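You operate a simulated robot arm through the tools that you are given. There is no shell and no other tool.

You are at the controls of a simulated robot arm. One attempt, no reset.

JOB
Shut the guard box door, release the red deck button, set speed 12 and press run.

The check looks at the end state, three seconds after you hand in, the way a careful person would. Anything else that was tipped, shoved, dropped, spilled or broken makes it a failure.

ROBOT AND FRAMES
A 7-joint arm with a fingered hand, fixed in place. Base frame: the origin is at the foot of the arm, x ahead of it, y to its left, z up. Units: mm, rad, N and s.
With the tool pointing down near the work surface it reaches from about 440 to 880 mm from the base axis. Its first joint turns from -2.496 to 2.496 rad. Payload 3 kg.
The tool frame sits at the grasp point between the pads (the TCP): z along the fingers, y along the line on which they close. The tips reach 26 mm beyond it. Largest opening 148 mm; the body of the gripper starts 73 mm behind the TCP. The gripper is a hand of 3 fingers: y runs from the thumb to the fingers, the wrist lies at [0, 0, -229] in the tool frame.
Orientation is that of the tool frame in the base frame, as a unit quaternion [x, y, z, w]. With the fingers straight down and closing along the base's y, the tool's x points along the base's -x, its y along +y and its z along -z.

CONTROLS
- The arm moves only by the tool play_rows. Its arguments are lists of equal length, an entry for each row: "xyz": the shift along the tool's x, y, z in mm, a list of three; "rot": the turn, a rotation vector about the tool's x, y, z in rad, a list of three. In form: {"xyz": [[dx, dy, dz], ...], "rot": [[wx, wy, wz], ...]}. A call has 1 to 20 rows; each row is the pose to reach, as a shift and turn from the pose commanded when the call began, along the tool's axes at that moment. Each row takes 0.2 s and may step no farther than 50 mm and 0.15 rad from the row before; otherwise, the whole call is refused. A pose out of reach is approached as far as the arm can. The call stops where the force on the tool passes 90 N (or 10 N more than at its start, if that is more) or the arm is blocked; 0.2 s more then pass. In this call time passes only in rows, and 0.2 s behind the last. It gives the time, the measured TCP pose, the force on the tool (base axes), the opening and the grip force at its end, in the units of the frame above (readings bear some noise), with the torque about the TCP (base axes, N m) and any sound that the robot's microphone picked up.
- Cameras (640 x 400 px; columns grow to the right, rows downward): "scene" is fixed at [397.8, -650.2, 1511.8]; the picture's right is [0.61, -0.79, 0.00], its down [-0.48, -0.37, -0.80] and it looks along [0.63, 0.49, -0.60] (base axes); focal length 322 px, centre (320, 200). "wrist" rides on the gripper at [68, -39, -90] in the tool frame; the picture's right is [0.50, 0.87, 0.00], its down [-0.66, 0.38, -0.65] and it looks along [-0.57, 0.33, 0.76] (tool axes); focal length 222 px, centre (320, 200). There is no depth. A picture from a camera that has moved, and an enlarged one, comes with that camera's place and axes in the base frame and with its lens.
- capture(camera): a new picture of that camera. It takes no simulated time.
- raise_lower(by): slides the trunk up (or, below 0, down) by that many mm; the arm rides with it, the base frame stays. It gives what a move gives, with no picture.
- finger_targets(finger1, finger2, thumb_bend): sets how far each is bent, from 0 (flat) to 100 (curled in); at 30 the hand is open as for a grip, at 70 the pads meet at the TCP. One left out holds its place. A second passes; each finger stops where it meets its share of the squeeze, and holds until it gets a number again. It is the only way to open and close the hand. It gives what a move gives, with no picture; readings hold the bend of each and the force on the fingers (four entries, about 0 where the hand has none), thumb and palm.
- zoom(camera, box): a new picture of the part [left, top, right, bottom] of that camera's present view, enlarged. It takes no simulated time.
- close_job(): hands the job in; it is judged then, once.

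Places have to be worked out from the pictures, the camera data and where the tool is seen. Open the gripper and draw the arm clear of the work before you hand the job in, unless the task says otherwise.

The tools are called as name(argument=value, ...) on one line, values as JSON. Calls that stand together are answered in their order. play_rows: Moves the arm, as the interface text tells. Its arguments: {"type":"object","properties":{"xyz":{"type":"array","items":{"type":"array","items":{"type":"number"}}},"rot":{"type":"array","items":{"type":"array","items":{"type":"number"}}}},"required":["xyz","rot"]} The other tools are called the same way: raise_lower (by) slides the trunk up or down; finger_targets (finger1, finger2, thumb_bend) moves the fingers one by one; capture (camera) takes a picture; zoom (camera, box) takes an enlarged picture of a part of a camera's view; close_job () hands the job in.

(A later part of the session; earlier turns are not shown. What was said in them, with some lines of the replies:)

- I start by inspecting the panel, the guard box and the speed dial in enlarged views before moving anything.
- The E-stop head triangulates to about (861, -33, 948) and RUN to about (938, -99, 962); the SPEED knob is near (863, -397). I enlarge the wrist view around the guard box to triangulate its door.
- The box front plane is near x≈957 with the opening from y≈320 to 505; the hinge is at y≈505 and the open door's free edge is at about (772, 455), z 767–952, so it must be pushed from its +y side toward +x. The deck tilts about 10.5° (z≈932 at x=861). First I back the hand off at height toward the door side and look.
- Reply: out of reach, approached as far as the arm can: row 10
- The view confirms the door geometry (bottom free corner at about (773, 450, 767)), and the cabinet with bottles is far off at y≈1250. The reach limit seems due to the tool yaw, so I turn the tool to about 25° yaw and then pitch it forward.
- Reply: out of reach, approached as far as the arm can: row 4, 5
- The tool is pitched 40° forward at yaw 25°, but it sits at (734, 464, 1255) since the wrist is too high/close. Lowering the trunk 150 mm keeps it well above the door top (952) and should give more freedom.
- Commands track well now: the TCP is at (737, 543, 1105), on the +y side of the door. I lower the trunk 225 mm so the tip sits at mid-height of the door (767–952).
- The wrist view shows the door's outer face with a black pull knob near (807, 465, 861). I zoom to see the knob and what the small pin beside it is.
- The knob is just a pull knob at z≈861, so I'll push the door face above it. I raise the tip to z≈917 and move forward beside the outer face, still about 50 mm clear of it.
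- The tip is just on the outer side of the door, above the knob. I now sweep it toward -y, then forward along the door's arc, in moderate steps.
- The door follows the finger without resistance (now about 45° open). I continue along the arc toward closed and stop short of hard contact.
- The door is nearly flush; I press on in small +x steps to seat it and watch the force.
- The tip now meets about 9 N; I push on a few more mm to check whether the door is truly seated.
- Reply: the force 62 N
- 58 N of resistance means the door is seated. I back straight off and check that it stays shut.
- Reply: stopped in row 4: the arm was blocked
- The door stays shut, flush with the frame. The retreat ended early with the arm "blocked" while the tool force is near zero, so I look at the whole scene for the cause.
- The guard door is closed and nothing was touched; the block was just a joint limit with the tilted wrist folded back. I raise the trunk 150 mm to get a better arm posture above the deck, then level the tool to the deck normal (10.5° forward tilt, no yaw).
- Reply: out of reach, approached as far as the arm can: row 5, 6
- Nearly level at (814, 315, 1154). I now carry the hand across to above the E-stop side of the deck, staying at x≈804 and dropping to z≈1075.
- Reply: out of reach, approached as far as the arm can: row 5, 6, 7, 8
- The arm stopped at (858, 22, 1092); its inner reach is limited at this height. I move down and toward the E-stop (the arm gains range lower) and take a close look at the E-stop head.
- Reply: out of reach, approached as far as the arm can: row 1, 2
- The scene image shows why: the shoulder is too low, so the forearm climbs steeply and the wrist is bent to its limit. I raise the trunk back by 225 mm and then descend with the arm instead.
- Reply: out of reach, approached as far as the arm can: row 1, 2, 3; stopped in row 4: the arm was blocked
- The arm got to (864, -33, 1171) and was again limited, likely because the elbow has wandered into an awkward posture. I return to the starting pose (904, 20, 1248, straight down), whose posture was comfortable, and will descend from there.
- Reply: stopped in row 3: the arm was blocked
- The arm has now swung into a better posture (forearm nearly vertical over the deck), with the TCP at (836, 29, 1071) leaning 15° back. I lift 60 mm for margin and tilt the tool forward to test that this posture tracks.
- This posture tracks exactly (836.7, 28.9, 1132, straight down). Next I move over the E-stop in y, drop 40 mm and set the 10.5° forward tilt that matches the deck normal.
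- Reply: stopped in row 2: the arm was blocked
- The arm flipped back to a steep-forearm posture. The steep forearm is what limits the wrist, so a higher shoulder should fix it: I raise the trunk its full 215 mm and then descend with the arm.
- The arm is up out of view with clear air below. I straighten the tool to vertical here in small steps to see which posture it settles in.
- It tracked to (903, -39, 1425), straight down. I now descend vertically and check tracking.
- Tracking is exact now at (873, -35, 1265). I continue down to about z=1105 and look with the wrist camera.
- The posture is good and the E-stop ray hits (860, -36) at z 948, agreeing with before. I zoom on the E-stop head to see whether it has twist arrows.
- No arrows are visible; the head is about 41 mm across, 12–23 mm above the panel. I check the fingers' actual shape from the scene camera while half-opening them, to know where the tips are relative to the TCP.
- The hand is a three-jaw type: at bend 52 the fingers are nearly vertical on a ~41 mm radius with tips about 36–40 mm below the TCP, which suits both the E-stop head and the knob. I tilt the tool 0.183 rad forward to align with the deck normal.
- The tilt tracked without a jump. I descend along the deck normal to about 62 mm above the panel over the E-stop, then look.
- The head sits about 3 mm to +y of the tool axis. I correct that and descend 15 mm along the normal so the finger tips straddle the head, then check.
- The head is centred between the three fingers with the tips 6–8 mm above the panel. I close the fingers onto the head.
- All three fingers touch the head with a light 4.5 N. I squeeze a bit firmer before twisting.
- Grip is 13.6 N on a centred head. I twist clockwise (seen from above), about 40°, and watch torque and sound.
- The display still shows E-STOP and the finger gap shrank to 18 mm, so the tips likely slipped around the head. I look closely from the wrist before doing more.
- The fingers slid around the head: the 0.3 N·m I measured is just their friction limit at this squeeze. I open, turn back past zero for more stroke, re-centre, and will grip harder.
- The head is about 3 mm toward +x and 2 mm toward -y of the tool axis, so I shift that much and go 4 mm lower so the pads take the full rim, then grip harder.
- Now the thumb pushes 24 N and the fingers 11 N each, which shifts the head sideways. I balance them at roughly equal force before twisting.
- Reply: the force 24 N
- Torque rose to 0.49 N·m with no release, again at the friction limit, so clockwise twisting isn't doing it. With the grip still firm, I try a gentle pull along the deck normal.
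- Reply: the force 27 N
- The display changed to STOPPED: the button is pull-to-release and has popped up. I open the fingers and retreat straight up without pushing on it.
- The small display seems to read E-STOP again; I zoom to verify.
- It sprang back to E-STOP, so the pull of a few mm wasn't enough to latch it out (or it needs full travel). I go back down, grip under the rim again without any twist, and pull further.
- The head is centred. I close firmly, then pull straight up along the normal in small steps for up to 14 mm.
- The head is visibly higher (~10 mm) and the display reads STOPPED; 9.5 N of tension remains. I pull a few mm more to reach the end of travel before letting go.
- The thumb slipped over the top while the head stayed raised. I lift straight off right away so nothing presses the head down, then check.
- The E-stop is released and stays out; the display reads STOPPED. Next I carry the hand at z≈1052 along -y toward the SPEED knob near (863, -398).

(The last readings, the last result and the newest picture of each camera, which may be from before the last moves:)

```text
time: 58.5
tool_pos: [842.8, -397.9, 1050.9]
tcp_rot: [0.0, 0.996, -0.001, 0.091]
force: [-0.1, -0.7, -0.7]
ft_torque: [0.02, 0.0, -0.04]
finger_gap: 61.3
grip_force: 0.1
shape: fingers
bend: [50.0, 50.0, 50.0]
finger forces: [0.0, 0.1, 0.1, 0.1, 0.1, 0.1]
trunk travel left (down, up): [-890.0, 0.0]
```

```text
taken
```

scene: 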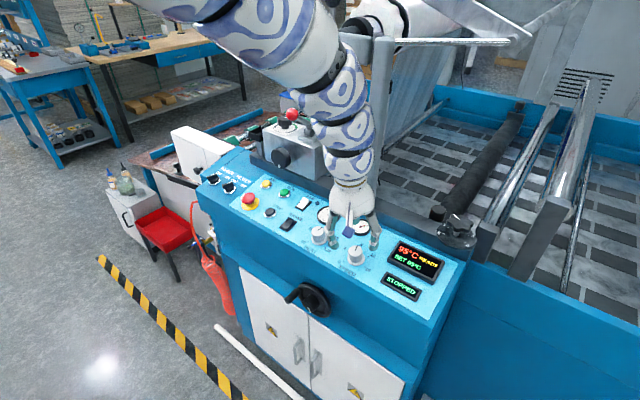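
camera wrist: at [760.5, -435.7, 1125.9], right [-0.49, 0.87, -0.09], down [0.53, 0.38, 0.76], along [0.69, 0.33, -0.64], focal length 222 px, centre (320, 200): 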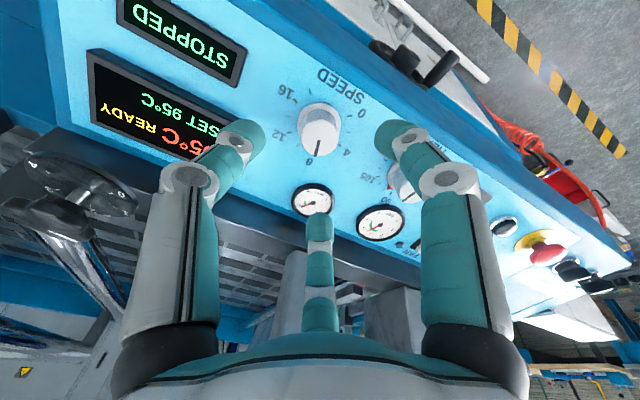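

The SPEED knob is right below the hand. I zoom in to read the pointer and the scale ticks.

zoom(camera="wrist", box=[260, 60, 380, 180])

zoom(camera="scene", box=[330, 230, 390, 285])

```text
3.33 times, centred on (320, 120) of wrist
camera zoom: at [760.5, -435.7, 1125.9], right [-0.49, 0.87, -0.09], down [0.53, 0.38, 0.76], along [0.69, 0.33, -0.64], focal length 740 px, centre (320, 467)
```

zoom: 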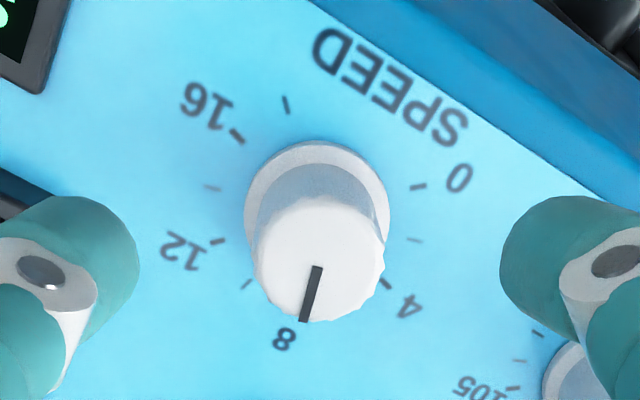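

```text
7.27 times, centred on (360, 258) of scene
camera zoom: at [397.8, -650.2, 1511.8], right [0.61, -0.79, 0.0], down [-0.48, -0.37, -0.8], along [0.63, 0.49, -0.6], focal length 2340 px, centre (29, -218)
```

zoom: 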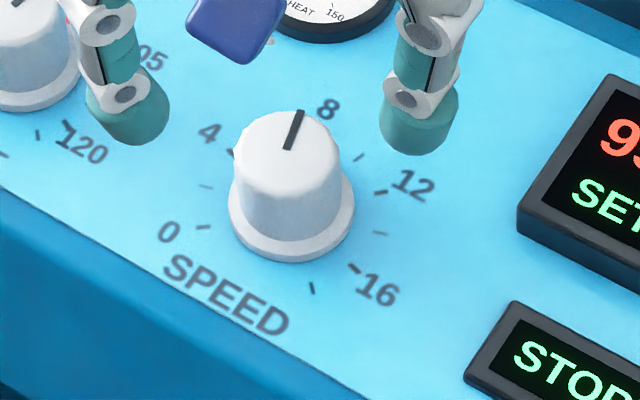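

The ticks fit a circle centred at (869.5, -394.3) with 15° per unit (0 at +135°, 9 straight ahead, 12 at -45°); the pointer is now at 8 (+15°), so 60° clockwise is needed. I centre over the knob and descend to about 56 mm above the panel.

play_rows(xyz=[[-5.3, 3.4, 24], [-5.3, 3.4, 48], [-5.3, 3.4, 64]], rot=[[0, 0, 0], [0, 0, 0], [0, 0, 0]])

zoom(camera="wrist", box=[220, 70, 420, 230])

zoom(camera="scene", box=[320, 210, 400, 280])

```text
time: 59.3
tool_pos: [859.9, -395.5, 988.3]
tcp_rot: [0.0, 0.996, 0.0, 0.092]
force: [0.4, -0.4, -0.4]
ft_torque: [-0.07, 0.0, 0.0]
finger_gap: 62.0
grip_force: 0.0
shape: fingers
bend: [50.0, 50.0, 50.0]
finger forces: [0.0, 0.0, 0.0, 0.0, 0.0, 0.0]
trunk travel left (down, up): [-890.0, 0.0]
```

```text
2.50 times, centred on (320, 150) of wrist
camera zoom: at [776.7, -434.2, 1063.3], right [-0.49, 0.87, -0.09], down [0.53, 0.38, 0.76], along [0.69, 0.33, -0.64], focal length 555 px, centre (320, 325)
```

zoom: 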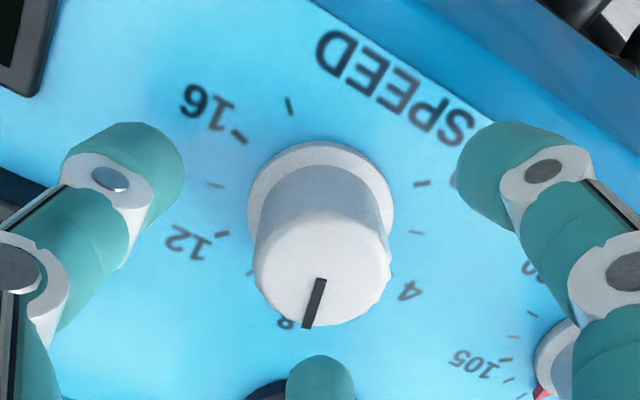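

```text
5.71 times, centred on (360, 245) of scene
camera zoom: at [397.8, -650.2, 1511.8], right [0.61, -0.79, 0.0], down [-0.48, -0.37, -0.8], along [0.63, 0.49, -0.6], focal length 1839 px, centre (91, -57)
```

zoom: 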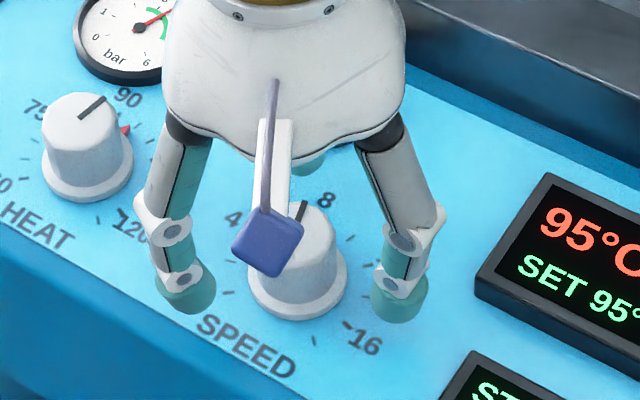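

Well centred to within ~3 mm. I correct that residual and descend another 11 mm so the tips surround the knob body.

play_rows(xyz=[[-2.3, 1.3, 4], [-2.3, 1.3, 8], [-2.3, 1.3, 11]], rot=[[0, 0, 0], [0, 0, 0], [0, 0, 0]])

finger_targets(finger1=66, finger2=66, thumb_bend=64)

zoom(camera="wrist", box=[220, 70, 420, 230])

zoom(camera="scene", box=[320, 210, 400, 280])

```text
time: 60.1
tool_pos: [862.9, -392.6, 981.1]
tcp_rot: [0.0, 0.996, -0.001, 0.092]
force: [0.7, 0.3, -0.1]
ft_torque: [0.01, 0.01, 0.0]
finger_gap: 61.6
grip_force: 0.0
shape: fingers
bend: [50.0, 50.0, 50.0]
finger forces: [0.0, 0.0, 0.0, 0.1, 0.0, 0.0]
trunk travel left (down, up): [-890.0, 0.0]
```

```text
time: 61.1
tool_pos: [863.9, -393.6, 979.9]
tcp_rot: [-0.001, 0.996, -0.001, 0.091]
force: [-2.0, -0.5, -0.9]
ft_torque: [-0.03, 0.02, -0.02]
finger_gap: 25.6
grip_force: 5.0
shape: fingers
bend: [62.0, 63.0, 62.0]
finger forces: [3.7, 2.2, 0.1, 0.1, 4.0, 0.0]
trunk travel left (down, up): [-890.0, 0.0]
```

```text
2.50 times, centred on (320, 150) of wrist
camera zoom: at [780.5, -431.9, 1054.0], right [-0.49, 0.87, -0.09], down [0.53, 0.38, 0.76], along [0.69, 0.33, -0.64], focal length 555 px, centre (320, 325)
```

zoom: 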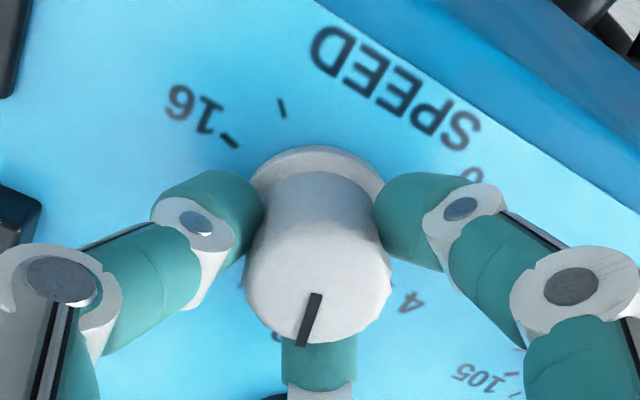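

```text
5.71 times, centred on (360, 245) of scene
camera zoom: at [397.8, -650.2, 1511.8], right [0.61, -0.79, 0.0], down [-0.48, -0.37, -0.8], along [0.63, 0.49, -0.6], focal length 1839 px, centre (91, -57)
```

zoom: 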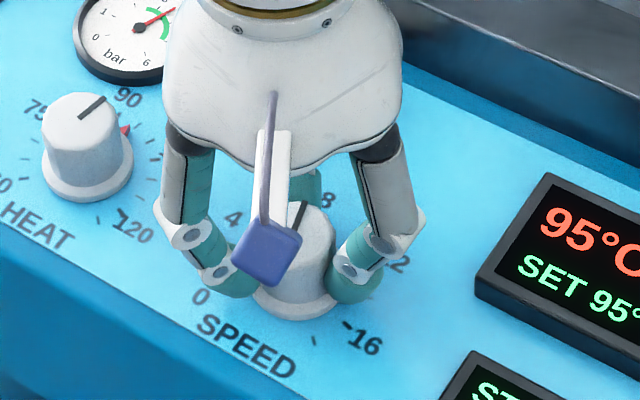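

All three fingers hold the knob evenly with light force. I squeeze a bit more, then turn 60° clockwise.

finger_targets(finger1=84, finger2=84, thumb_bend=72)

play_rows(xyz=[[0, 0, 0], [0, 0, 0], [0, 0, 0], [0, 0, 0]], rot=[[0, 0, 0.1], [0, 0, 0.2], [0, 0, 0.3], [0, 0, 0.4]])

zoom(camera="wrist", box=[220, 70, 420, 230])

zoom(camera="scene", box=[330, 230, 390, 285])

```text
time: 62.1
tool_pos: [862.2, -393.6, 979.4]
tcp_rot: [0.0, 0.996, -0.001, 0.091]
force: [0.5, -4.4, -0.6]
ft_torque: [-0.13, 0.02, -0.03]
finger_gap: 24.1
grip_force: 17.5
shape: fingers
bend: [62.0, 64.0, 64.0]
finger forces: [10.0, 9.5, 0.0, 0.0, 14.5, 0.0]
trunk travel left (down, up): [-890.0, 0.0]
```

```text
time: 63.1
tool_pos: [862.6, -392.9, 980.4]
tcp_rot: [0.199, 0.976, 0.018, 0.088]
force: [3.9, -6.4, -4.0]
ft_torque: [-0.16, -0.04, 0.01]
finger_gap: 23.9
grip_force: 18.5
shape: fingers
bend: [63.0, 64.0, 63.0]
finger forces: [8.9, 12.0, 0.0, 0.0, 15.6, 0.0]
trunk travel left (down, up): [-890.0, 0.0]
```

```text
2.50 times, centred on (320, 150) of wrist
camera zoom: at [770.9, -402.7, 1052.2], right [-0.12, 0.99, -0.02], down [0.62, 0.09, 0.78], along [0.78, 0.08, -0.63], focal length 555 px, centre (320, 325)
```

zoom: 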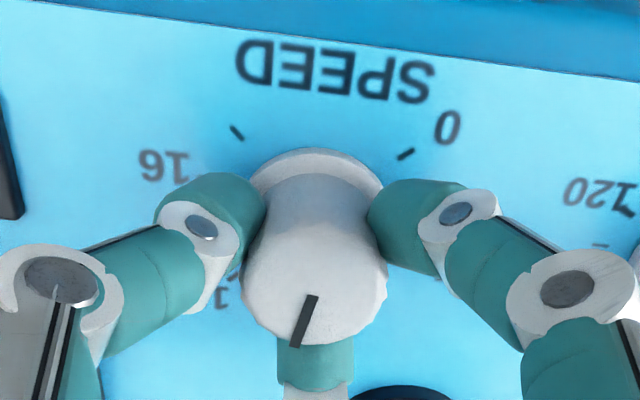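

```text
7.27 times, centred on (360, 258) of scene
camera zoom: at [397.8, -650.2, 1511.8], right [0.61, -0.79, 0.0], down [-0.48, -0.37, -0.8], along [0.63, 0.49, -0.6], focal length 2340 px, centre (29, -218)
```

zoom: 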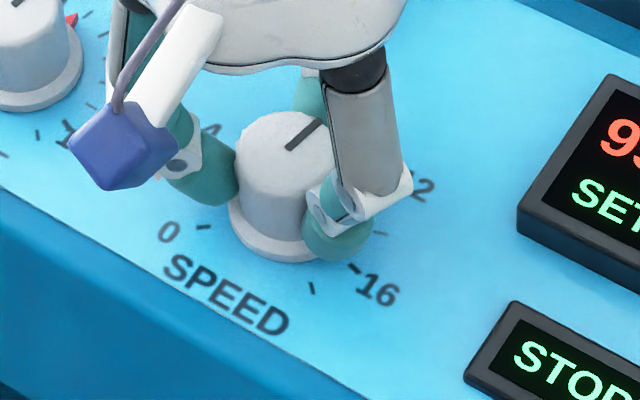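

The knob turns with the hand without slipping. I continue the remaining 0.65 rad to reach 60° in total.

play_rows(xyz=[[0, 0, 0], [0, 0, 0], [0, 0, 0], [0, 0, 0], [0, 0, 0], [0, 0, 0], [0, 0, 0]], rot=[[0, 0, 0.1], [0, 0, 0.2], [0, 0, 0.3], [0, 0, 0.4], [0, 0, 0.5], [0, 0, 0.6], [0, 0, 0.647]])

zoom(camera="wrist", box=[220, 70, 420, 230])

zoom(camera="scene", box=[330, 230, 390, 285])

```text
time: 64.7
tool_pos: [863.3, -394.2, 979.8]
tcp_rot: [0.499, 0.862, 0.045, 0.078]
force: [0.9, -10.3, -2.8]
ft_torque: [-0.28, -0.04, -0.03]
finger_gap: 23.1
grip_force: 18.7
shape: fingers
bend: [63.0, 63.0, 63.0]
finger forces: [8.4, 13.0, 0.0, 0.0, 15.3, 0.0]
trunk travel left (down, up): [-890.0, 0.0]
```

```text
2.50 times, centred on (320, 150) of wrist
camera zoom: at [780.8, -354.3, 1053.9], right [0.49, 0.87, 0.09], down [0.53, -0.38, 0.76], along [0.69, -0.33, -0.64], focal length 555 px, centre (320, 325)
```

zoom: 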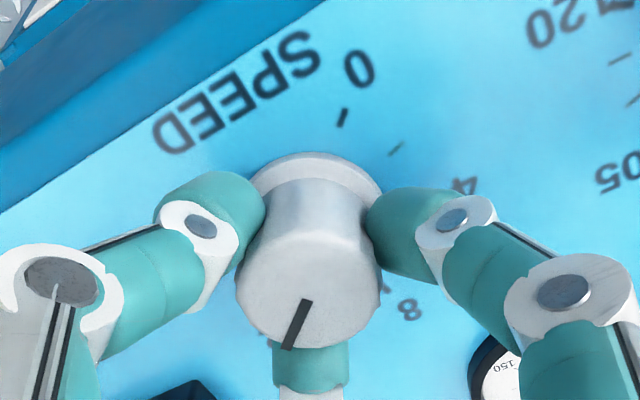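

```text
7.27 times, centred on (360, 258) of scene
camera zoom: at [397.8, -650.2, 1511.8], right [0.61, -0.79, 0.0], down [-0.48, -0.37, -0.8], along [0.63, 0.49, -0.6], focal length 2340 px, centre (29, -218)
```

zoom: 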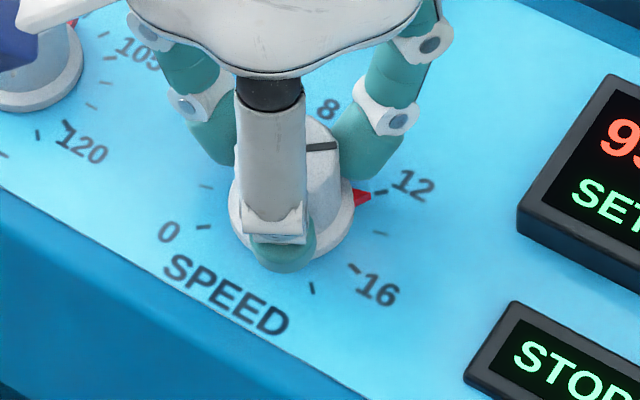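

A red index on the knob skirt now points close to the 12 tick. I release the knob and rise to measure the setting precisely.

finger_targets(finger1=50, finger2=50, thumb_bend=50)

play_rows(xyz=[[0, 0, -15], [0, 0, -40], [0, 0, -75]], rot=[[0, 0, 0], [0, 0, 0], [0, 0, 0]])

zoom(camera="wrist", box=[250, 50, 390, 190])

zoom(camera="scene", box=[335, 235, 385, 275])

capture(camera="scene")

```text
time: 65.7
tool_pos: [863.5, -392.0, 979.1]
tcp_rot: [0.498, 0.863, 0.045, 0.08]
force: [0.2, -0.6, -0.1]
ft_torque: [0.01, -0.01, 0.0]
finger_gap: 61.7
grip_force: 0.0
shape: fingers
bend: [50.0, 50.0, 50.0]
finger forces: [0.0, 0.1, 0.0, 0.1, 0.0, 0.0]
trunk travel left (down, up): [-890.0, 0.0]
```

```text
time: 66.5
tool_pos: [849.8, -392.7, 1053.9]
tcp_rot: [0.498, 0.862, 0.045, 0.08]
force: [0.6, -0.9, 0.2]
ft_torque: [0.01, -0.05, 0.01]
finger_gap: 61.8
grip_force: 0.0
shape: fingers
bend: [50.0, 50.0, 50.0]
finger forces: [0.0, 0.0, 0.0, 0.0, 0.0, 0.0]
trunk travel left (down, up): [-890.0, 0.0]
```

```text
2.86 times, centred on (320, 120) of wrist
camera zoom: at [767.1, -353.9, 1128.5], right [0.49, 0.87, 0.09], down [0.52, -0.38, 0.76], along [0.69, -0.33, -0.64], focal length 635 px, centre (320, 429)
```

zoom: 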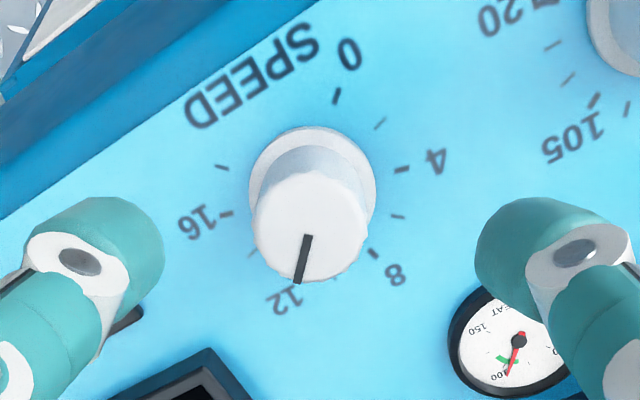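

```text
10.00 times, centred on (360, 255) of scene
camera zoom: at [397.8, -650.2, 1511.8], right [0.61, -0.79, 0.0], down [-0.48, -0.37, -0.8], along [0.63, 0.49, -0.6], focal length 3218 px, centre (-80, -350)
```

zoom: 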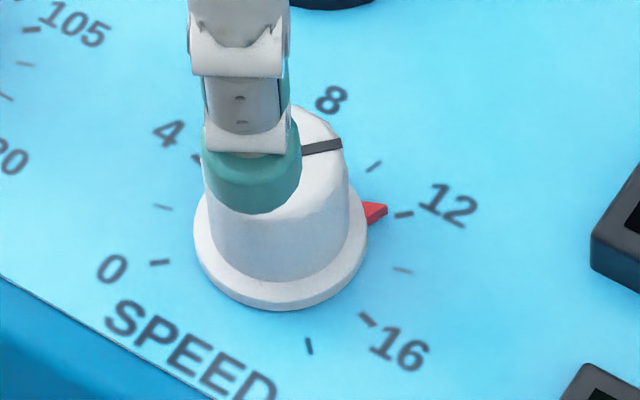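

```text
taken
```

scene: 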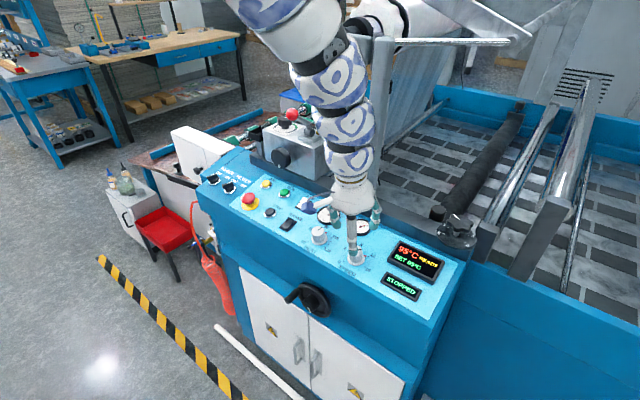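

The pointer now measures about -44°, i.e. roughly 11.9. I rotate the hand back to zero yaw, from where the red index and the 12 tick are both visible, for a precise reading.

play_rows(xyz=[[0, 0, 0], [0, 0, 0], [0, 0, 0], [0, 0, 0], [0, 0, 0], [0, 0, 0], [0, 0, 0], [0, 0, 0]], rot=[[0, 0, -0.131], [0, 0, -0.262], [0, 0, -0.393], [0, 0, -0.524], [0, 0, -0.655], [0, 0, -0.786], [0, 0, -0.917], [0, 0, -1.047]])

zoom(camera="wrist", box=[280, 80, 360, 160])

zoom(camera="scene", box=[340, 235, 380, 275])

```text
time: 68.3
tool_pos: [849.5, -392.7, 1055.1]
tcp_rot: [-0.001, 0.996, -0.001, 0.091]
force: [1.3, -1.2, 0.5]
ft_torque: [0.0, -0.02, -0.04]
finger_gap: 61.9
grip_force: 0.0
shape: fingers
bend: [50.0, 50.0, 50.0]
finger forces: [0.0, 0.1, 0.1, 0.0, 0.1, 0.0]
trunk travel left (down, up): [-890.0, 0.0]
```

```text
5.00 times, centred on (320, 120) of wrist
camera zoom: at [767.1, -431.5, 1128.6], right [-0.49, 0.86, -0.09], down [0.52, 0.38, 0.76], along [0.69, 0.33, -0.64], focal length 1111 px, centre (320, 600)
```

zoom: 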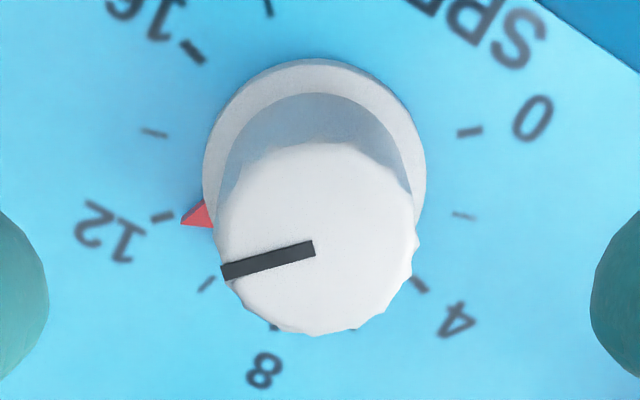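

```text
10.00 times, centred on (360, 255) of scene
camera zoom: at [397.8, -650.2, 1511.8], right [0.61, -0.79, 0.0], down [-0.48, -0.37, -0.8], along [0.63, 0.49, -0.6], focal length 3218 px, centre (-80, -350)
```

zoom: 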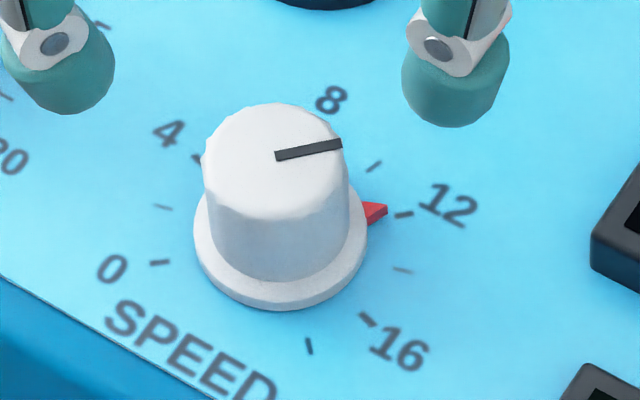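

Read from this view, the black pointer is about -44° (≈11.9). I zoom further to decide whether a correction is worthwhile.

zoom(camera="wrist", box=[295, 108, 345, 148])

zoom(camera="scene", box=[354, 240, 374, 260])

zoom(camera="scene", box=[305, 220, 345, 260])

```text
10.00 times, centred on (320, 128) of wrist
camera zoom: at [767.1, -431.5, 1128.6], right [-0.49, 0.86, -0.09], down [0.52, 0.38, 0.76], along [0.69, 0.33, -0.64], focal length 2221 px, centre (320, 920)
```

zoom: 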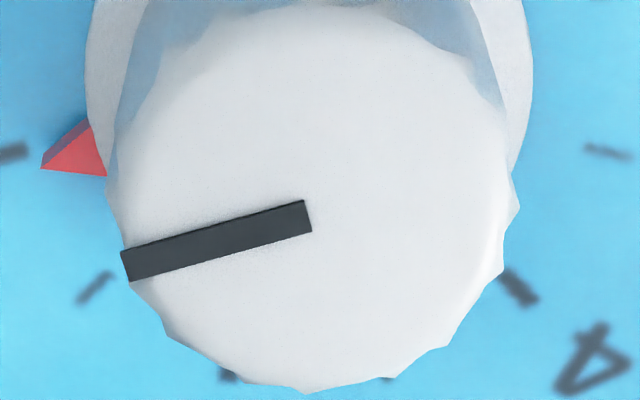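

```text
16.00 times, centred on (364, 250) of scene
camera zoom: at [397.8, -650.2, 1511.8], right [0.61, -0.79, 0.0], down [-0.48, -0.37, -0.8], along [0.63, 0.49, -0.6], focal length 5148 px, centre (-384, -600)
```

zoom: 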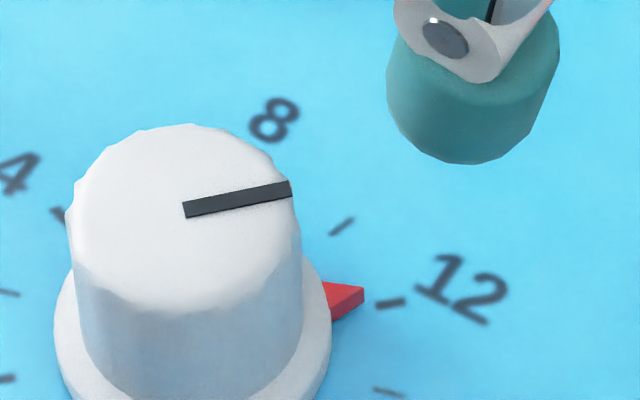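

```text
10.00 times, centred on (325, 240) of scene
camera zoom: at [397.8, -650.2, 1511.8], right [0.61, -0.79, 0.0], down [-0.48, -0.37, -0.8], along [0.63, 0.49, -0.6], focal length 3218 px, centre (270, -200)
```

zoom: 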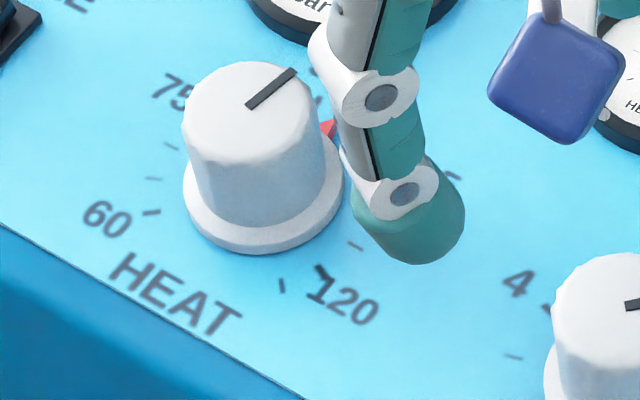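

The pointer lies within about 1° of the 12 mark (≈11.93), which reads as 12. Now for RUN at (938, -99.5, 962): the black hand wheel overhangs it at x≥952, so I close the fingers into a tip and pitch the tool further forward (β≈0.6) so the palm stays clear of the wheel.

finger_targets(finger1=70, finger2=70, thumb_bend=70)

play_rows(xyz=[[0, 0, -10], [0, 0, -20], [0, 0, -20]], rot=[[0, -0.14, 0], [0, -0.28, 0], [0, -0.417, 0]])

```text
time: 69.3
tool_pos: [849.5, -391.9, 1054.1]
tcp_rot: [0.0, 0.996, -0.001, 0.092]
force: [-0.2, -0.6, 0.4]
ft_torque: [0.0, 0.02, 0.03]
finger_gap: 0.1
grip_force: 0.0
shape: fingers
bend: [69.0, 69.0, 70.0]
finger forces: [0.1, 0.0, 0.0, 0.0, 0.0, 0.1]
trunk travel left (down, up): [-890.0, 0.0]
```

```text
time: 70.1
tool_pos: [847.3, -379.5, 1074.2]
tcp_rot: [0.001, 0.967, 0.025, 0.254]
force: [0.1, -0.4, -0.5]
ft_torque: [0.0, -0.03, -0.05]
finger_gap: 0.6
grip_force: 0.1
shape: fingers
bend: [69.0, 69.0, 70.0]
finger forces: [0.1, 0.0, 0.1, 0.0, 0.0, 0.0]
out of reach, approached as far as the arm can: row 3
trunk travel left (down, up): [-890.0, 0.0]
```

The tilt reached about 0.51 rad here before the arm's limit. I move toward RUN's y in two stages and watch the tracking.

play_rows(xyz=[[0.6, 40, 1.9], [1.2, 80, 3.8], [1.8, 120, 5.7], [2.4, 160, 7.6]], rot=[[0, 0, 0], [0, 0, 0], [0, 0, 0], [0, 0, 0]])

```text
time: 71.1
tool_pos: [860.6, -216.2, 1064.9]
tcp_rot: [0.002, 0.967, 0.027, 0.255]
force: [-0.2, -0.5, 0.2]
ft_torque: [0.06, 0.0, -0.03]
finger_gap: 0.0
grip_force: 0.1
shape: fingers
bend: [69.0, 69.0, 70.0]
finger forces: [0.0, 0.0, 0.1, 0.0, 0.0, 0.0]
out of reach, approached as far as the arm can: row 2, 3, 4
trunk travel left (down, up): [-890.0, 0.0]
```

The arm wants a slightly larger radius at this tilt, so I angle outward: to about (896, -100, 1045), still well in front of the wheel (x≥952).

play_rows(xyz=[[-6.3, 38.1, 13.5], [-12.6, 76.3, 27], [-18.9, 114.4, 40.5]], rot=[[0, 0, 0], [0, 0, 0], [0, 0, 0]])

capture(camera="wrist")

zoom(camera="scene", box=[220, 110, 340, 230])

```text
time: 72.1
tool_pos: [874.4, -82.2, 1038.1]
tcp_rot: [0.138, 0.964, 0.089, 0.208]
force: [0.9, 0.6, 0.4]
ft_torque: [0.0, 0.0, -0.03]
finger_gap: 0.1
grip_force: 0.1
shape: fingers
bend: [70.0, 69.0, 70.0]
finger forces: [0.1, 0.1, 0.1, 0.0, 0.1, 0.0]
out of reach, approached as far as the arm can: row 1
trunk travel left (down, up): [-890.0, 0.0]
stopped in row 3: the arm was blocked; the commanded pose is now the measured one
```

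```text
taken
camera wrist: at [769.2, -108.9, 1082.9], right [-0.24, 0.97, 0.01], down [0.38, 0.09, 0.92], along [0.89, 0.22, -0.39], focal length 222 px, centre (320, 200)
```

wrist: 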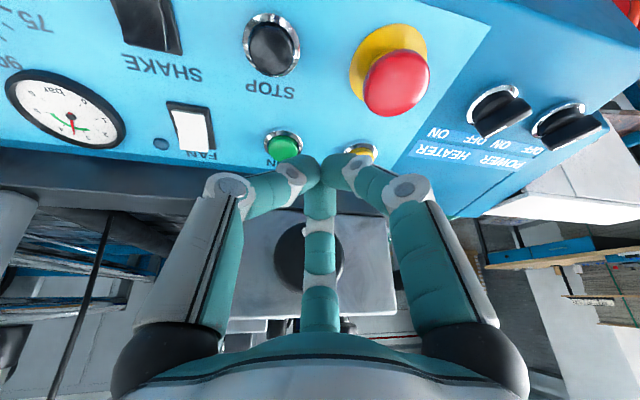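

```text
3.33 times, centred on (280, 170) of scene
camera zoom: at [397.8, -650.2, 1511.8], right [0.61, -0.79, 0.0], down [-0.48, -0.37, -0.8], along [0.63, 0.49, -0.6], focal length 1072 px, centre (453, 300)
```

zoom: 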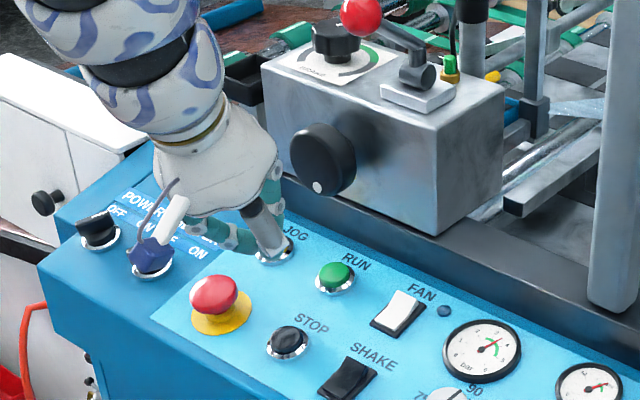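

Again the extra tilt triggered a posture change, though nothing was touched. I abandon the steep tilt: I rise and return to the well-behaved orientation (0.183 rad tilt, zero yaw) and will press RUN with the single forward finger, keeping the palm back from the wheel.

play_rows(xyz=[[-2, -1, -25], [-8, -3, -50], [-14.3, -5.6, -73.4]], rot=[[0.051, 0.08, -0.098], [0.102, 0.16, -0.195], [0.153, 0.24, -0.293]])

zoom(camera="scene", box=[220, 110, 340, 230])

```text
time: 72.9
tool_pos: [854.8, -99.6, 1108.5]
tcp_rot: [-0.001, 0.996, -0.001, 0.09]
force: [0.4, 0.0, -0.2]
ft_torque: [-0.03, 0.01, -0.03]
finger_gap: 0.0
grip_force: 0.0
shape: fingers
bend: [70.0, 69.0, 70.0]
finger forces: [0.0, 0.0, 0.0, 0.0, 0.0, 0.1]
trunk travel left (down, up): [-890.0, 0.0]
```

```text
3.33 times, centred on (280, 170) of scene
camera zoom: at [397.8, -650.2, 1511.8], right [0.61, -0.79, 0.0], down [-0.48, -0.37, -0.8], along [0.63, 0.49, -0.6], focal length 1072 px, centre (453, 300)
```

zoom: 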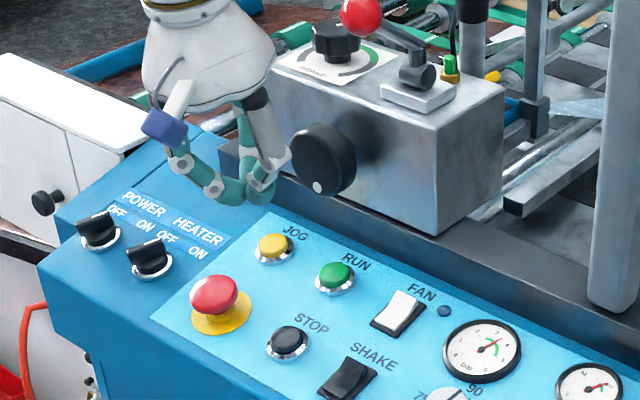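

Back in the good posture at (855, -100, 1108). I extend one finger and curl the others to see which finger is the forward one.

finger_targets(finger1=50, finger2=85, thumb_bend=85)

capture(camera="wrist")

zoom(camera="scene", box=[220, 110, 340, 230])

```text
time: 73.9
tool_pos: [856.1, -100.5, 1109.0]
tcp_rot: [-0.001, 0.996, -0.001, 0.091]
force: [0.8, 0.4, -0.8]
ft_torque: [0.01, -0.03, 0.0]
finger_gap: 30.5
grip_force: 0.0
shape: fingers
bend: [50.0, 80.0, 79.0]
finger forces: [0.1, 0.0, 0.1, 0.1, 0.0, 0.0]
trunk travel left (down, up): [-890.0, 0.0]
```

```text
taken
camera wrist: at [773.2, -138.4, 1182.6], right [-0.49, 0.87, -0.09], down [0.53, 0.38, 0.76], along [0.69, 0.33, -0.64], focal length 222 px, centre (320, 200)
```

wrist: 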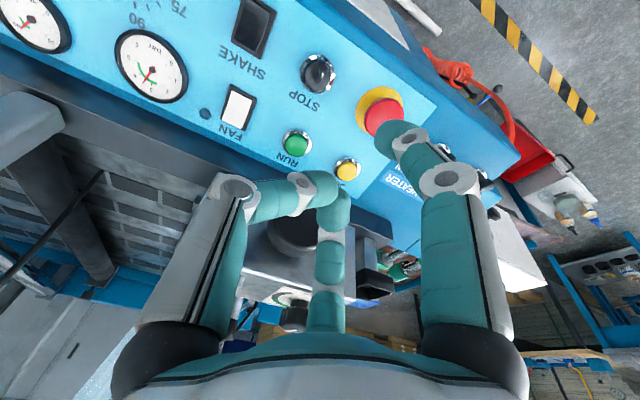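

```text
3.33 times, centred on (280, 170) of scene
camera zoom: at [397.8, -650.2, 1511.8], right [0.61, -0.79, 0.0], down [-0.48, -0.37, -0.8], along [0.63, 0.49, -0.6], focal length 1072 px, centre (453, 300)
```

zoom: 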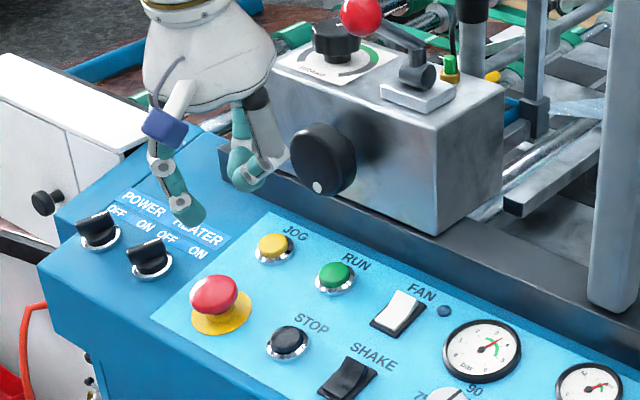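

Finger 1 is the rearward one, so finger 2 is the forward finger. I swap them: finger 2 extended, finger 1 and thumb curled, and also check the display.

finger_targets(finger1=85, finger2=52, thumb_bend=85)

capture(camera="wrist")

zoom(camera="scene", box=[220, 110, 340, 230])

zoom(camera="scene", box=[330, 230, 450, 310])

```text
time: 74.9
tool_pos: [856.0, -99.8, 1108.6]
tcp_rot: [0.0, 0.996, -0.001, 0.092]
force: [-0.3, -0.4, 0.1]
ft_torque: [-0.02, 0.01, -0.01]
finger_gap: 7.1
grip_force: 0.1
shape: fingers
bend: [81.0, 52.0, 87.0]
finger forces: [0.1, 0.0, 0.1, 0.0, 0.0, 0.0]
trunk travel left (down, up): [-890.0, 0.0]
```

```text
taken
camera wrist: at [773.2, -138.5, 1182.7], right [-0.49, 0.87, -0.09], down [0.53, 0.38, 0.76], along [0.69, 0.33, -0.64], focal length 222 px, centre (320, 200)
```

wrist: 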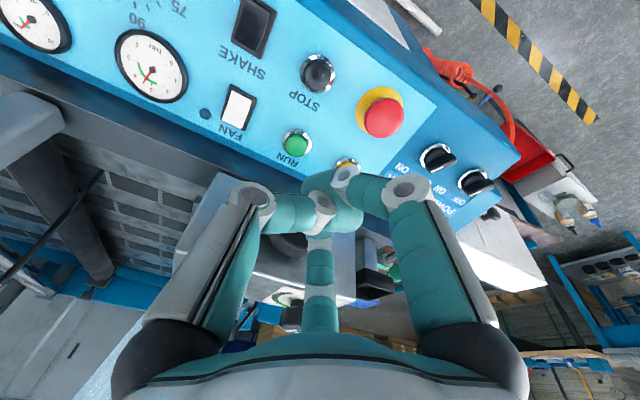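

```text
3.33 times, centred on (280, 170) of scene
camera zoom: at [397.8, -650.2, 1511.8], right [0.61, -0.79, 0.0], down [-0.48, -0.37, -0.8], along [0.63, 0.49, -0.6], focal length 1072 px, centre (453, 300)
```

zoom: 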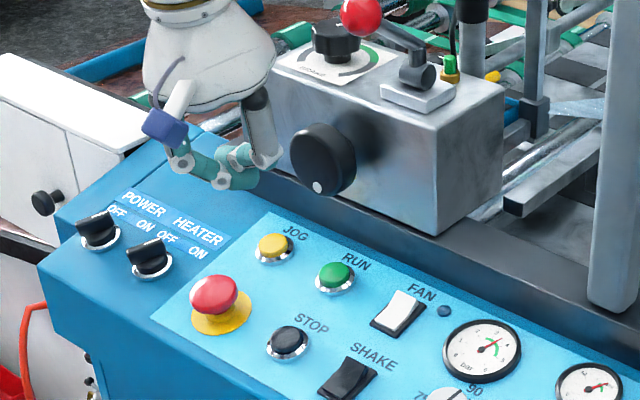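

```text
5.00 times, centred on (390, 270) of scene
camera zoom: at [397.8, -650.2, 1511.8], right [0.61, -0.79, 0.0], down [-0.48, -0.37, -0.8], along [0.63, 0.49, -0.6], focal length 1609 px, centre (-30, -150)
```

zoom: 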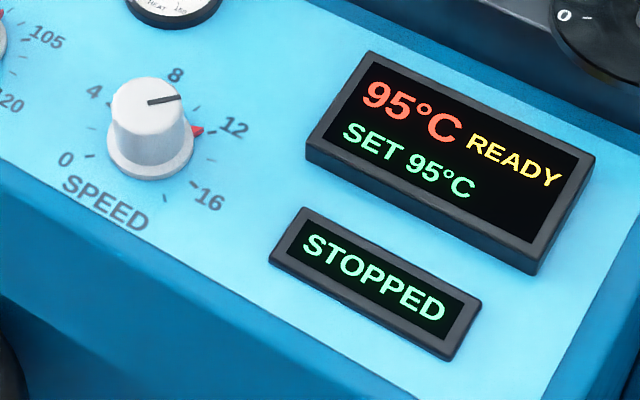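

Still STOPPED, E-stop out. Finger 2's tip is at about TCP + (42, 20.5, -32); I bring it to 20 mm above the RUN cap at (938, -100, 962).

play_rows(xyz=[[-4.6, -5.2, 25], [-9.2, -10.4, 50], [-13.9, -15.5, 75], [-18.5, -20.7, 100]], rot=[[0, 0, 0], [0, 0, 0], [0, 0, 0], [0, 0, 0]])

capture(camera="wrist")

zoom(camera="scene", box=[240, 140, 320, 220])

```text
time: 75.9
tool_pos: [892.7, -120.2, 1013.3]
tcp_rot: [0.0, 0.996, 0.0, 0.092]
force: [-0.2, -0.4, 0.2]
ft_torque: [0.0, 0.02, 0.01]
finger_gap: 6.7
grip_force: 0.0
shape: fingers
bend: [81.0, 52.0, 87.0]
finger forces: [0.0, 0.0, 0.0, 0.1, 0.0, 0.0]
trunk travel left (down, up): [-890.0, 0.0]
```

```text
taken
camera wrist: at [810.1, -158.6, 1087.0], right [-0.49, 0.87, -0.09], down [0.52, 0.38, 0.76], along [0.7, 0.33, -0.64], focal length 222 px, centre (320, 200)
```

wrist: 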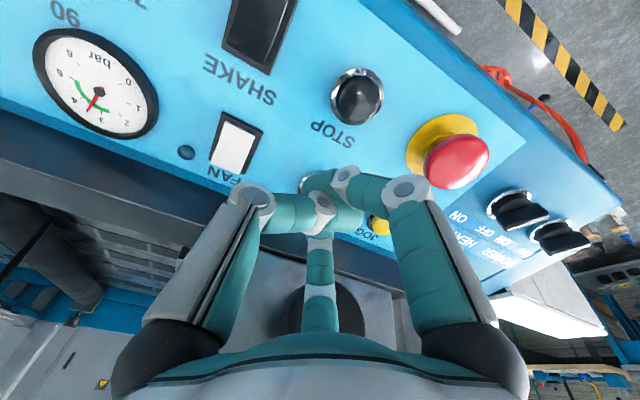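

```text
5.00 times, centred on (280, 180) of scene
camera zoom: at [397.8, -650.2, 1511.8], right [0.61, -0.79, 0.0], down [-0.48, -0.37, -0.8], along [0.63, 0.49, -0.6], focal length 1609 px, centre (520, 300)
```

zoom: 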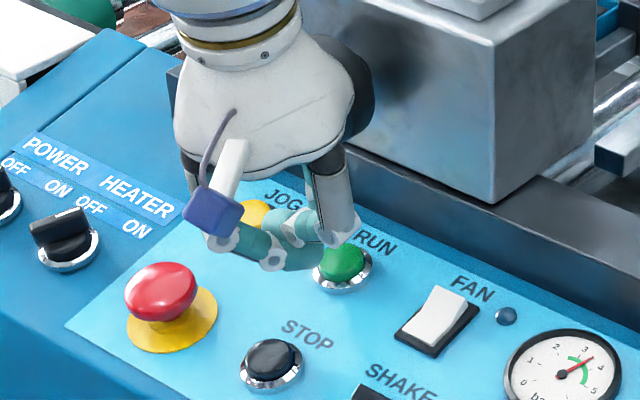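

The tip itself is hidden from both cameras but the geometry places it over the cap with the palm clear of the wheel. I descend along the deck normal in small steps, watching the force.

play_rows(xyz=[[0, 0, 6], [0, 0, 11], [0, 0, 15], [0, 0, 18]], rot=[[0, 0, 0], [0, 0, 0], [0, 0, 0], [0, 0, 0]])

zoom(camera="scene", box=[260, 170, 310, 210])

```text
time: 76.9
tool_pos: [894.3, -118.7, 995.0]
tcp_rot: [-0.001, 0.996, -0.001, 0.091]
force: [-0.5, 0.6, 0.4]
ft_torque: [0.0, 0.01, -0.01]
finger_gap: 7.0
grip_force: 0.0
shape: fingers
bend: [81.0, 52.0, 87.0]
finger forces: [0.0, 0.0, 0.0, 0.0, 0.0, 0.0]
trunk travel left (down, up): [-890.0, 0.0]
```

```text
10.00 times, centred on (285, 190) of scene
camera zoom: at [397.8, -650.2, 1511.8], right [0.61, -0.79, 0.0], down [-0.48, -0.37, -0.8], along [0.63, 0.49, -0.6], focal length 3218 px, centre (670, 300)
```

zoom: 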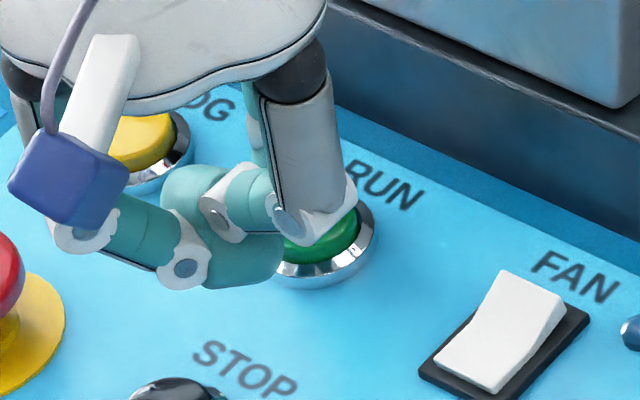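

No contact yet at z 995. I continue in 2 mm steps.

play_rows(xyz=[[0, 0, 2], [0, 0, 4]], rot=[[0, 0, 0], [0, 0, 0]])

zoom(camera="scene", box=[370, 230, 460, 310])

```text
time: 77.5
tool_pos: [894.3, -119.6, 991.2]
tcp_rot: [-0.001, 0.996, -0.001, 0.091]
force: [-0.3, 0.1, 0.7]
ft_torque: [0.04, -0.08, 0.0]
finger_gap: 6.9
grip_force: 0.6
shape: fingers
bend: [81.0, 52.0, 87.0]
finger forces: [0.0, 1.4, 0.1, 0.0, 0.0, 0.1]
trunk travel left (down, up): [-890.0, 0.0]
heard: click
```

```text
5.00 times, centred on (415, 270) of scene
camera zoom: at [397.8, -650.2, 1511.8], right [0.61, -0.79, 0.0], down [-0.48, -0.37, -0.8], along [0.63, 0.49, -0.6], focal length 1609 px, centre (-155, -150)
```

zoom: 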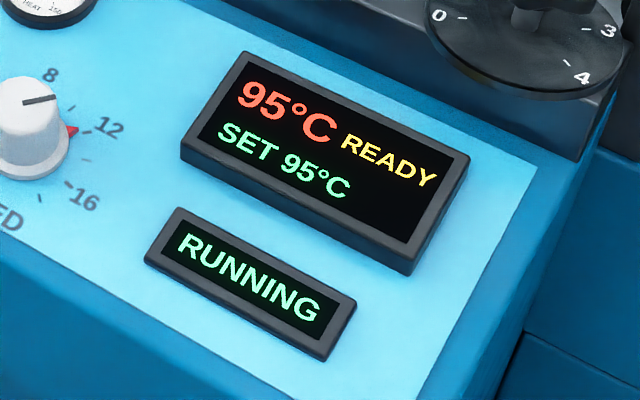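

A click was heard and the display shows RUNNING. I retract along the same path, up and back from the wheel.

play_rows(xyz=[[0, 0, -8], [0, 0, -22], [4.6, 5.2, -47], [9.2, 10.4, -72], [18.5, 20.7, -110]], rot=[[0, 0, 0], [0, 0, 0], [0, 0, 0], [0, 0, 0], [0, 0, 0]])

capture(camera="scene")

zoom(camera="scene", box=[330, 230, 450, 310])

zoom(camera="scene", box=[210, 150, 310, 230])

```text
time: 78.7
tool_pos: [855.0, -98.5, 1095.3]
tcp_rot: [0.001, 0.996, -0.002, 0.091]
force: [-0.2, 0.0, 0.9]
ft_torque: [-0.01, -0.01, 0.0]
finger_gap: 7.0
grip_force: 0.1
shape: fingers
bend: [81.0, 52.0, 87.0]
finger forces: [0.1, 0.0, 0.0, 0.0, 0.1, 0.0]
trunk travel left (down, up): [-890.0, 0.0]
```

```text
taken
```

scene: 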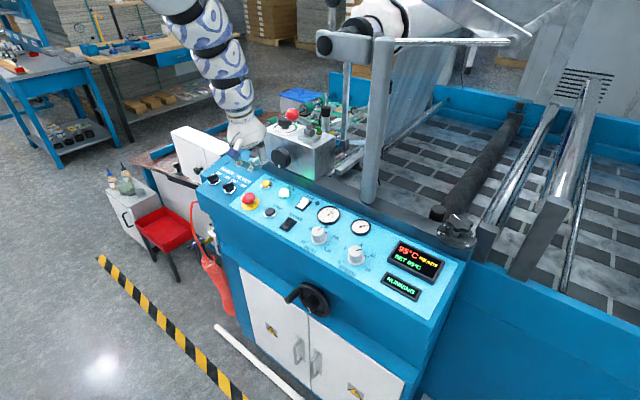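

```text
5.00 times, centred on (390, 270) of scene
camera zoom: at [397.8, -650.2, 1511.8], right [0.61, -0.79, 0.0], down [-0.48, -0.37, -0.8], along [0.63, 0.49, -0.6], focal length 1609 px, centre (-30, -150)
```

zoom: 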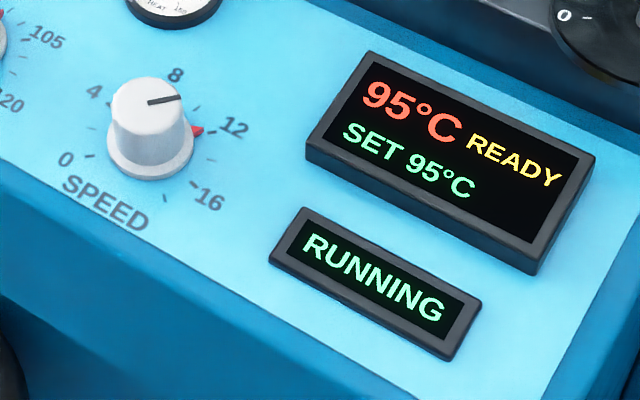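

```text
5.00 times, centred on (260, 190) of scene
camera zoom: at [397.8, -650.2, 1511.8], right [0.61, -0.79, 0.0], down [-0.48, -0.37, -0.8], along [0.63, 0.49, -0.6], focal length 1609 px, centre (620, 250)
```

zoom: 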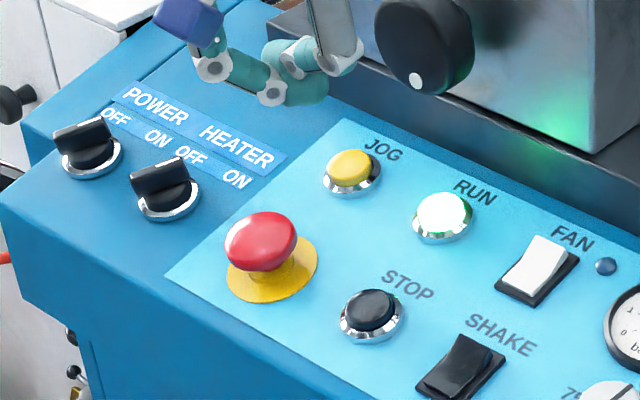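

RUN is lit, the display shows RUNNING, the E-stop is out and the speed pointer sits at 12. I now raise the arm clear, straightening the tool as I go.

play_rows(xyz=[[-13.4, 5, -38.2], [-26.9, 10, -76.3], [-40.3, 15, -114.5], [-53.7, 20, -152.7]], rot=[[0, 0.05, 0], [0, 0.1, 0], [0, 0.15, 0], [0, 0.183, 0]])

finger_targets(finger1=30, finger2=30, thumb_bend=30)

play_rows(xyz=[[-5, 0, -40], [-10, 0, -80], [-15, 0, -120]], rot=[[0, 0, 0], [0, 0, 0], [0, 0, 0]])

capture(camera="scene")

zoom(camera="scene", box=[150, 110, 290, 220])

zoom(camera="scene", box=[330, 225, 450, 310])

```text
time: 79.7
tool_pos: [881.2, -79.4, 1255.4]
tcp_rot: [-0.001, 1.0, -0.001, -0.001]
force: [0.6, 0.4, 0.3]
ft_torque: [0.0, -0.01, 0.01]
finger_gap: 7.1
grip_force: 0.2
shape: fingers
bend: [81.0, 52.0, 87.0]
finger forces: [0.0, 0.0, 0.0, 0.0, 0.0, 0.1]
trunk travel left (down, up): [-890.0, 0.0]
```

```text
time: 80.7
tool_pos: [882.0, -81.0, 1255.9]
tcp_rot: [0.001, 1.0, 0.0, 0.0]
force: [0.8, 0.2, 0.6]
ft_torque: [-0.02, -0.01, 0.0]
finger_gap: 126.4
grip_force: 0.1
shape: fingers
bend: [30.0, 30.0, 30.0]
finger forces: [0.0, 0.1, 0.0, 0.1, 0.0, 0.1]
trunk travel left (down, up): [-890.0, 0.0]
```

```text
time: 81.5
tool_pos: [894.3, -78.4, 1375.9]
tcp_rot: [0.0, 1.0, -0.001, -0.001]
force: [-0.4, 0.9, 0.8]
ft_torque: [0.02, 0.06, -0.01]
finger_gap: 126.5
grip_force: 0.0
shape: fingers
bend: [30.0, 30.0, 30.0]
finger forces: [0.0, 0.1, 0.1, 0.1, 0.1, 0.0]
trunk travel left (down, up): [-890.0, 0.0]
```

```text
taken
```

scene: 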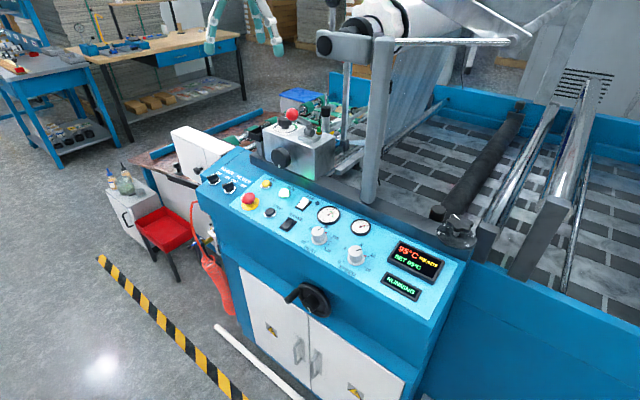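

```text
3.64 times, centred on (220, 165) of scene
camera zoom: at [397.8, -650.2, 1511.8], right [0.61, -0.79, 0.0], down [-0.48, -0.37, -0.8], along [0.63, 0.49, -0.6], focal length 1170 px, centre (684, 327)
```

zoom: 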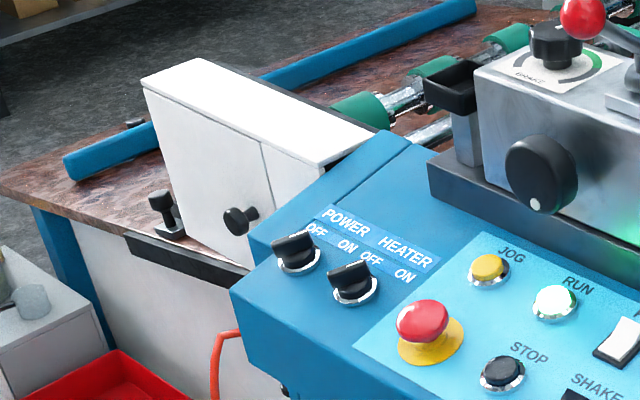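

```text
4.71 times, centred on (390, 268) of scene
camera zoom: at [397.8, -650.2, 1511.8], right [0.61, -0.79, 0.0], down [-0.48, -0.37, -0.8], along [0.63, 0.49, -0.6], focal length 1514 px, centre (-9, -118)
```

zoom: 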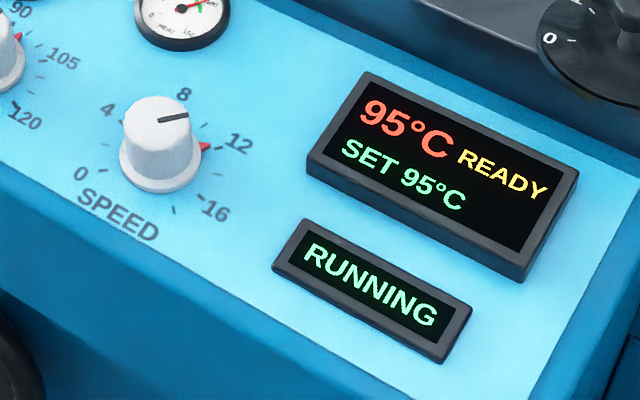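

Everything checks out: the guard door is shut, the E-stop is out, the speed index is at 12, and RUN is lit with the display showing RUNNING. The hand is open and well clear, and nothing else has moved, so I hand in.

close_job()

```text
The job is handed in.
```

I shut the guard box door, released the red button, set the speed to 12 and pressed run. The job is handed in; I haven't seen the verdict.

- **Guard box door:** it is closed flush with the frame. I pushed until it met firm resistance, and it stayed shut when I backed off.
- **Red deck button:** it turned out to be a pull-to-release button. Twisting did nothing and my first pull sprang back. A longer pull left it out, and the display changed from E-STOP to STOPPED.
- **Speed:** I turned the knob from 8 to 12. There is no numeric speed readout, so I judged it from the pictures, which put it between 11.85 and 11.95. I left it there rather than risk a second grip.
- **Run:** pressing it gave a click. The button is lit and the display reads RUNNING.

In the last pictures nothing else had been moved. The arm made a few unplanned jumps when it hit its reach limits, but it touched nothing. The hand is open and raised well clear of the machine.
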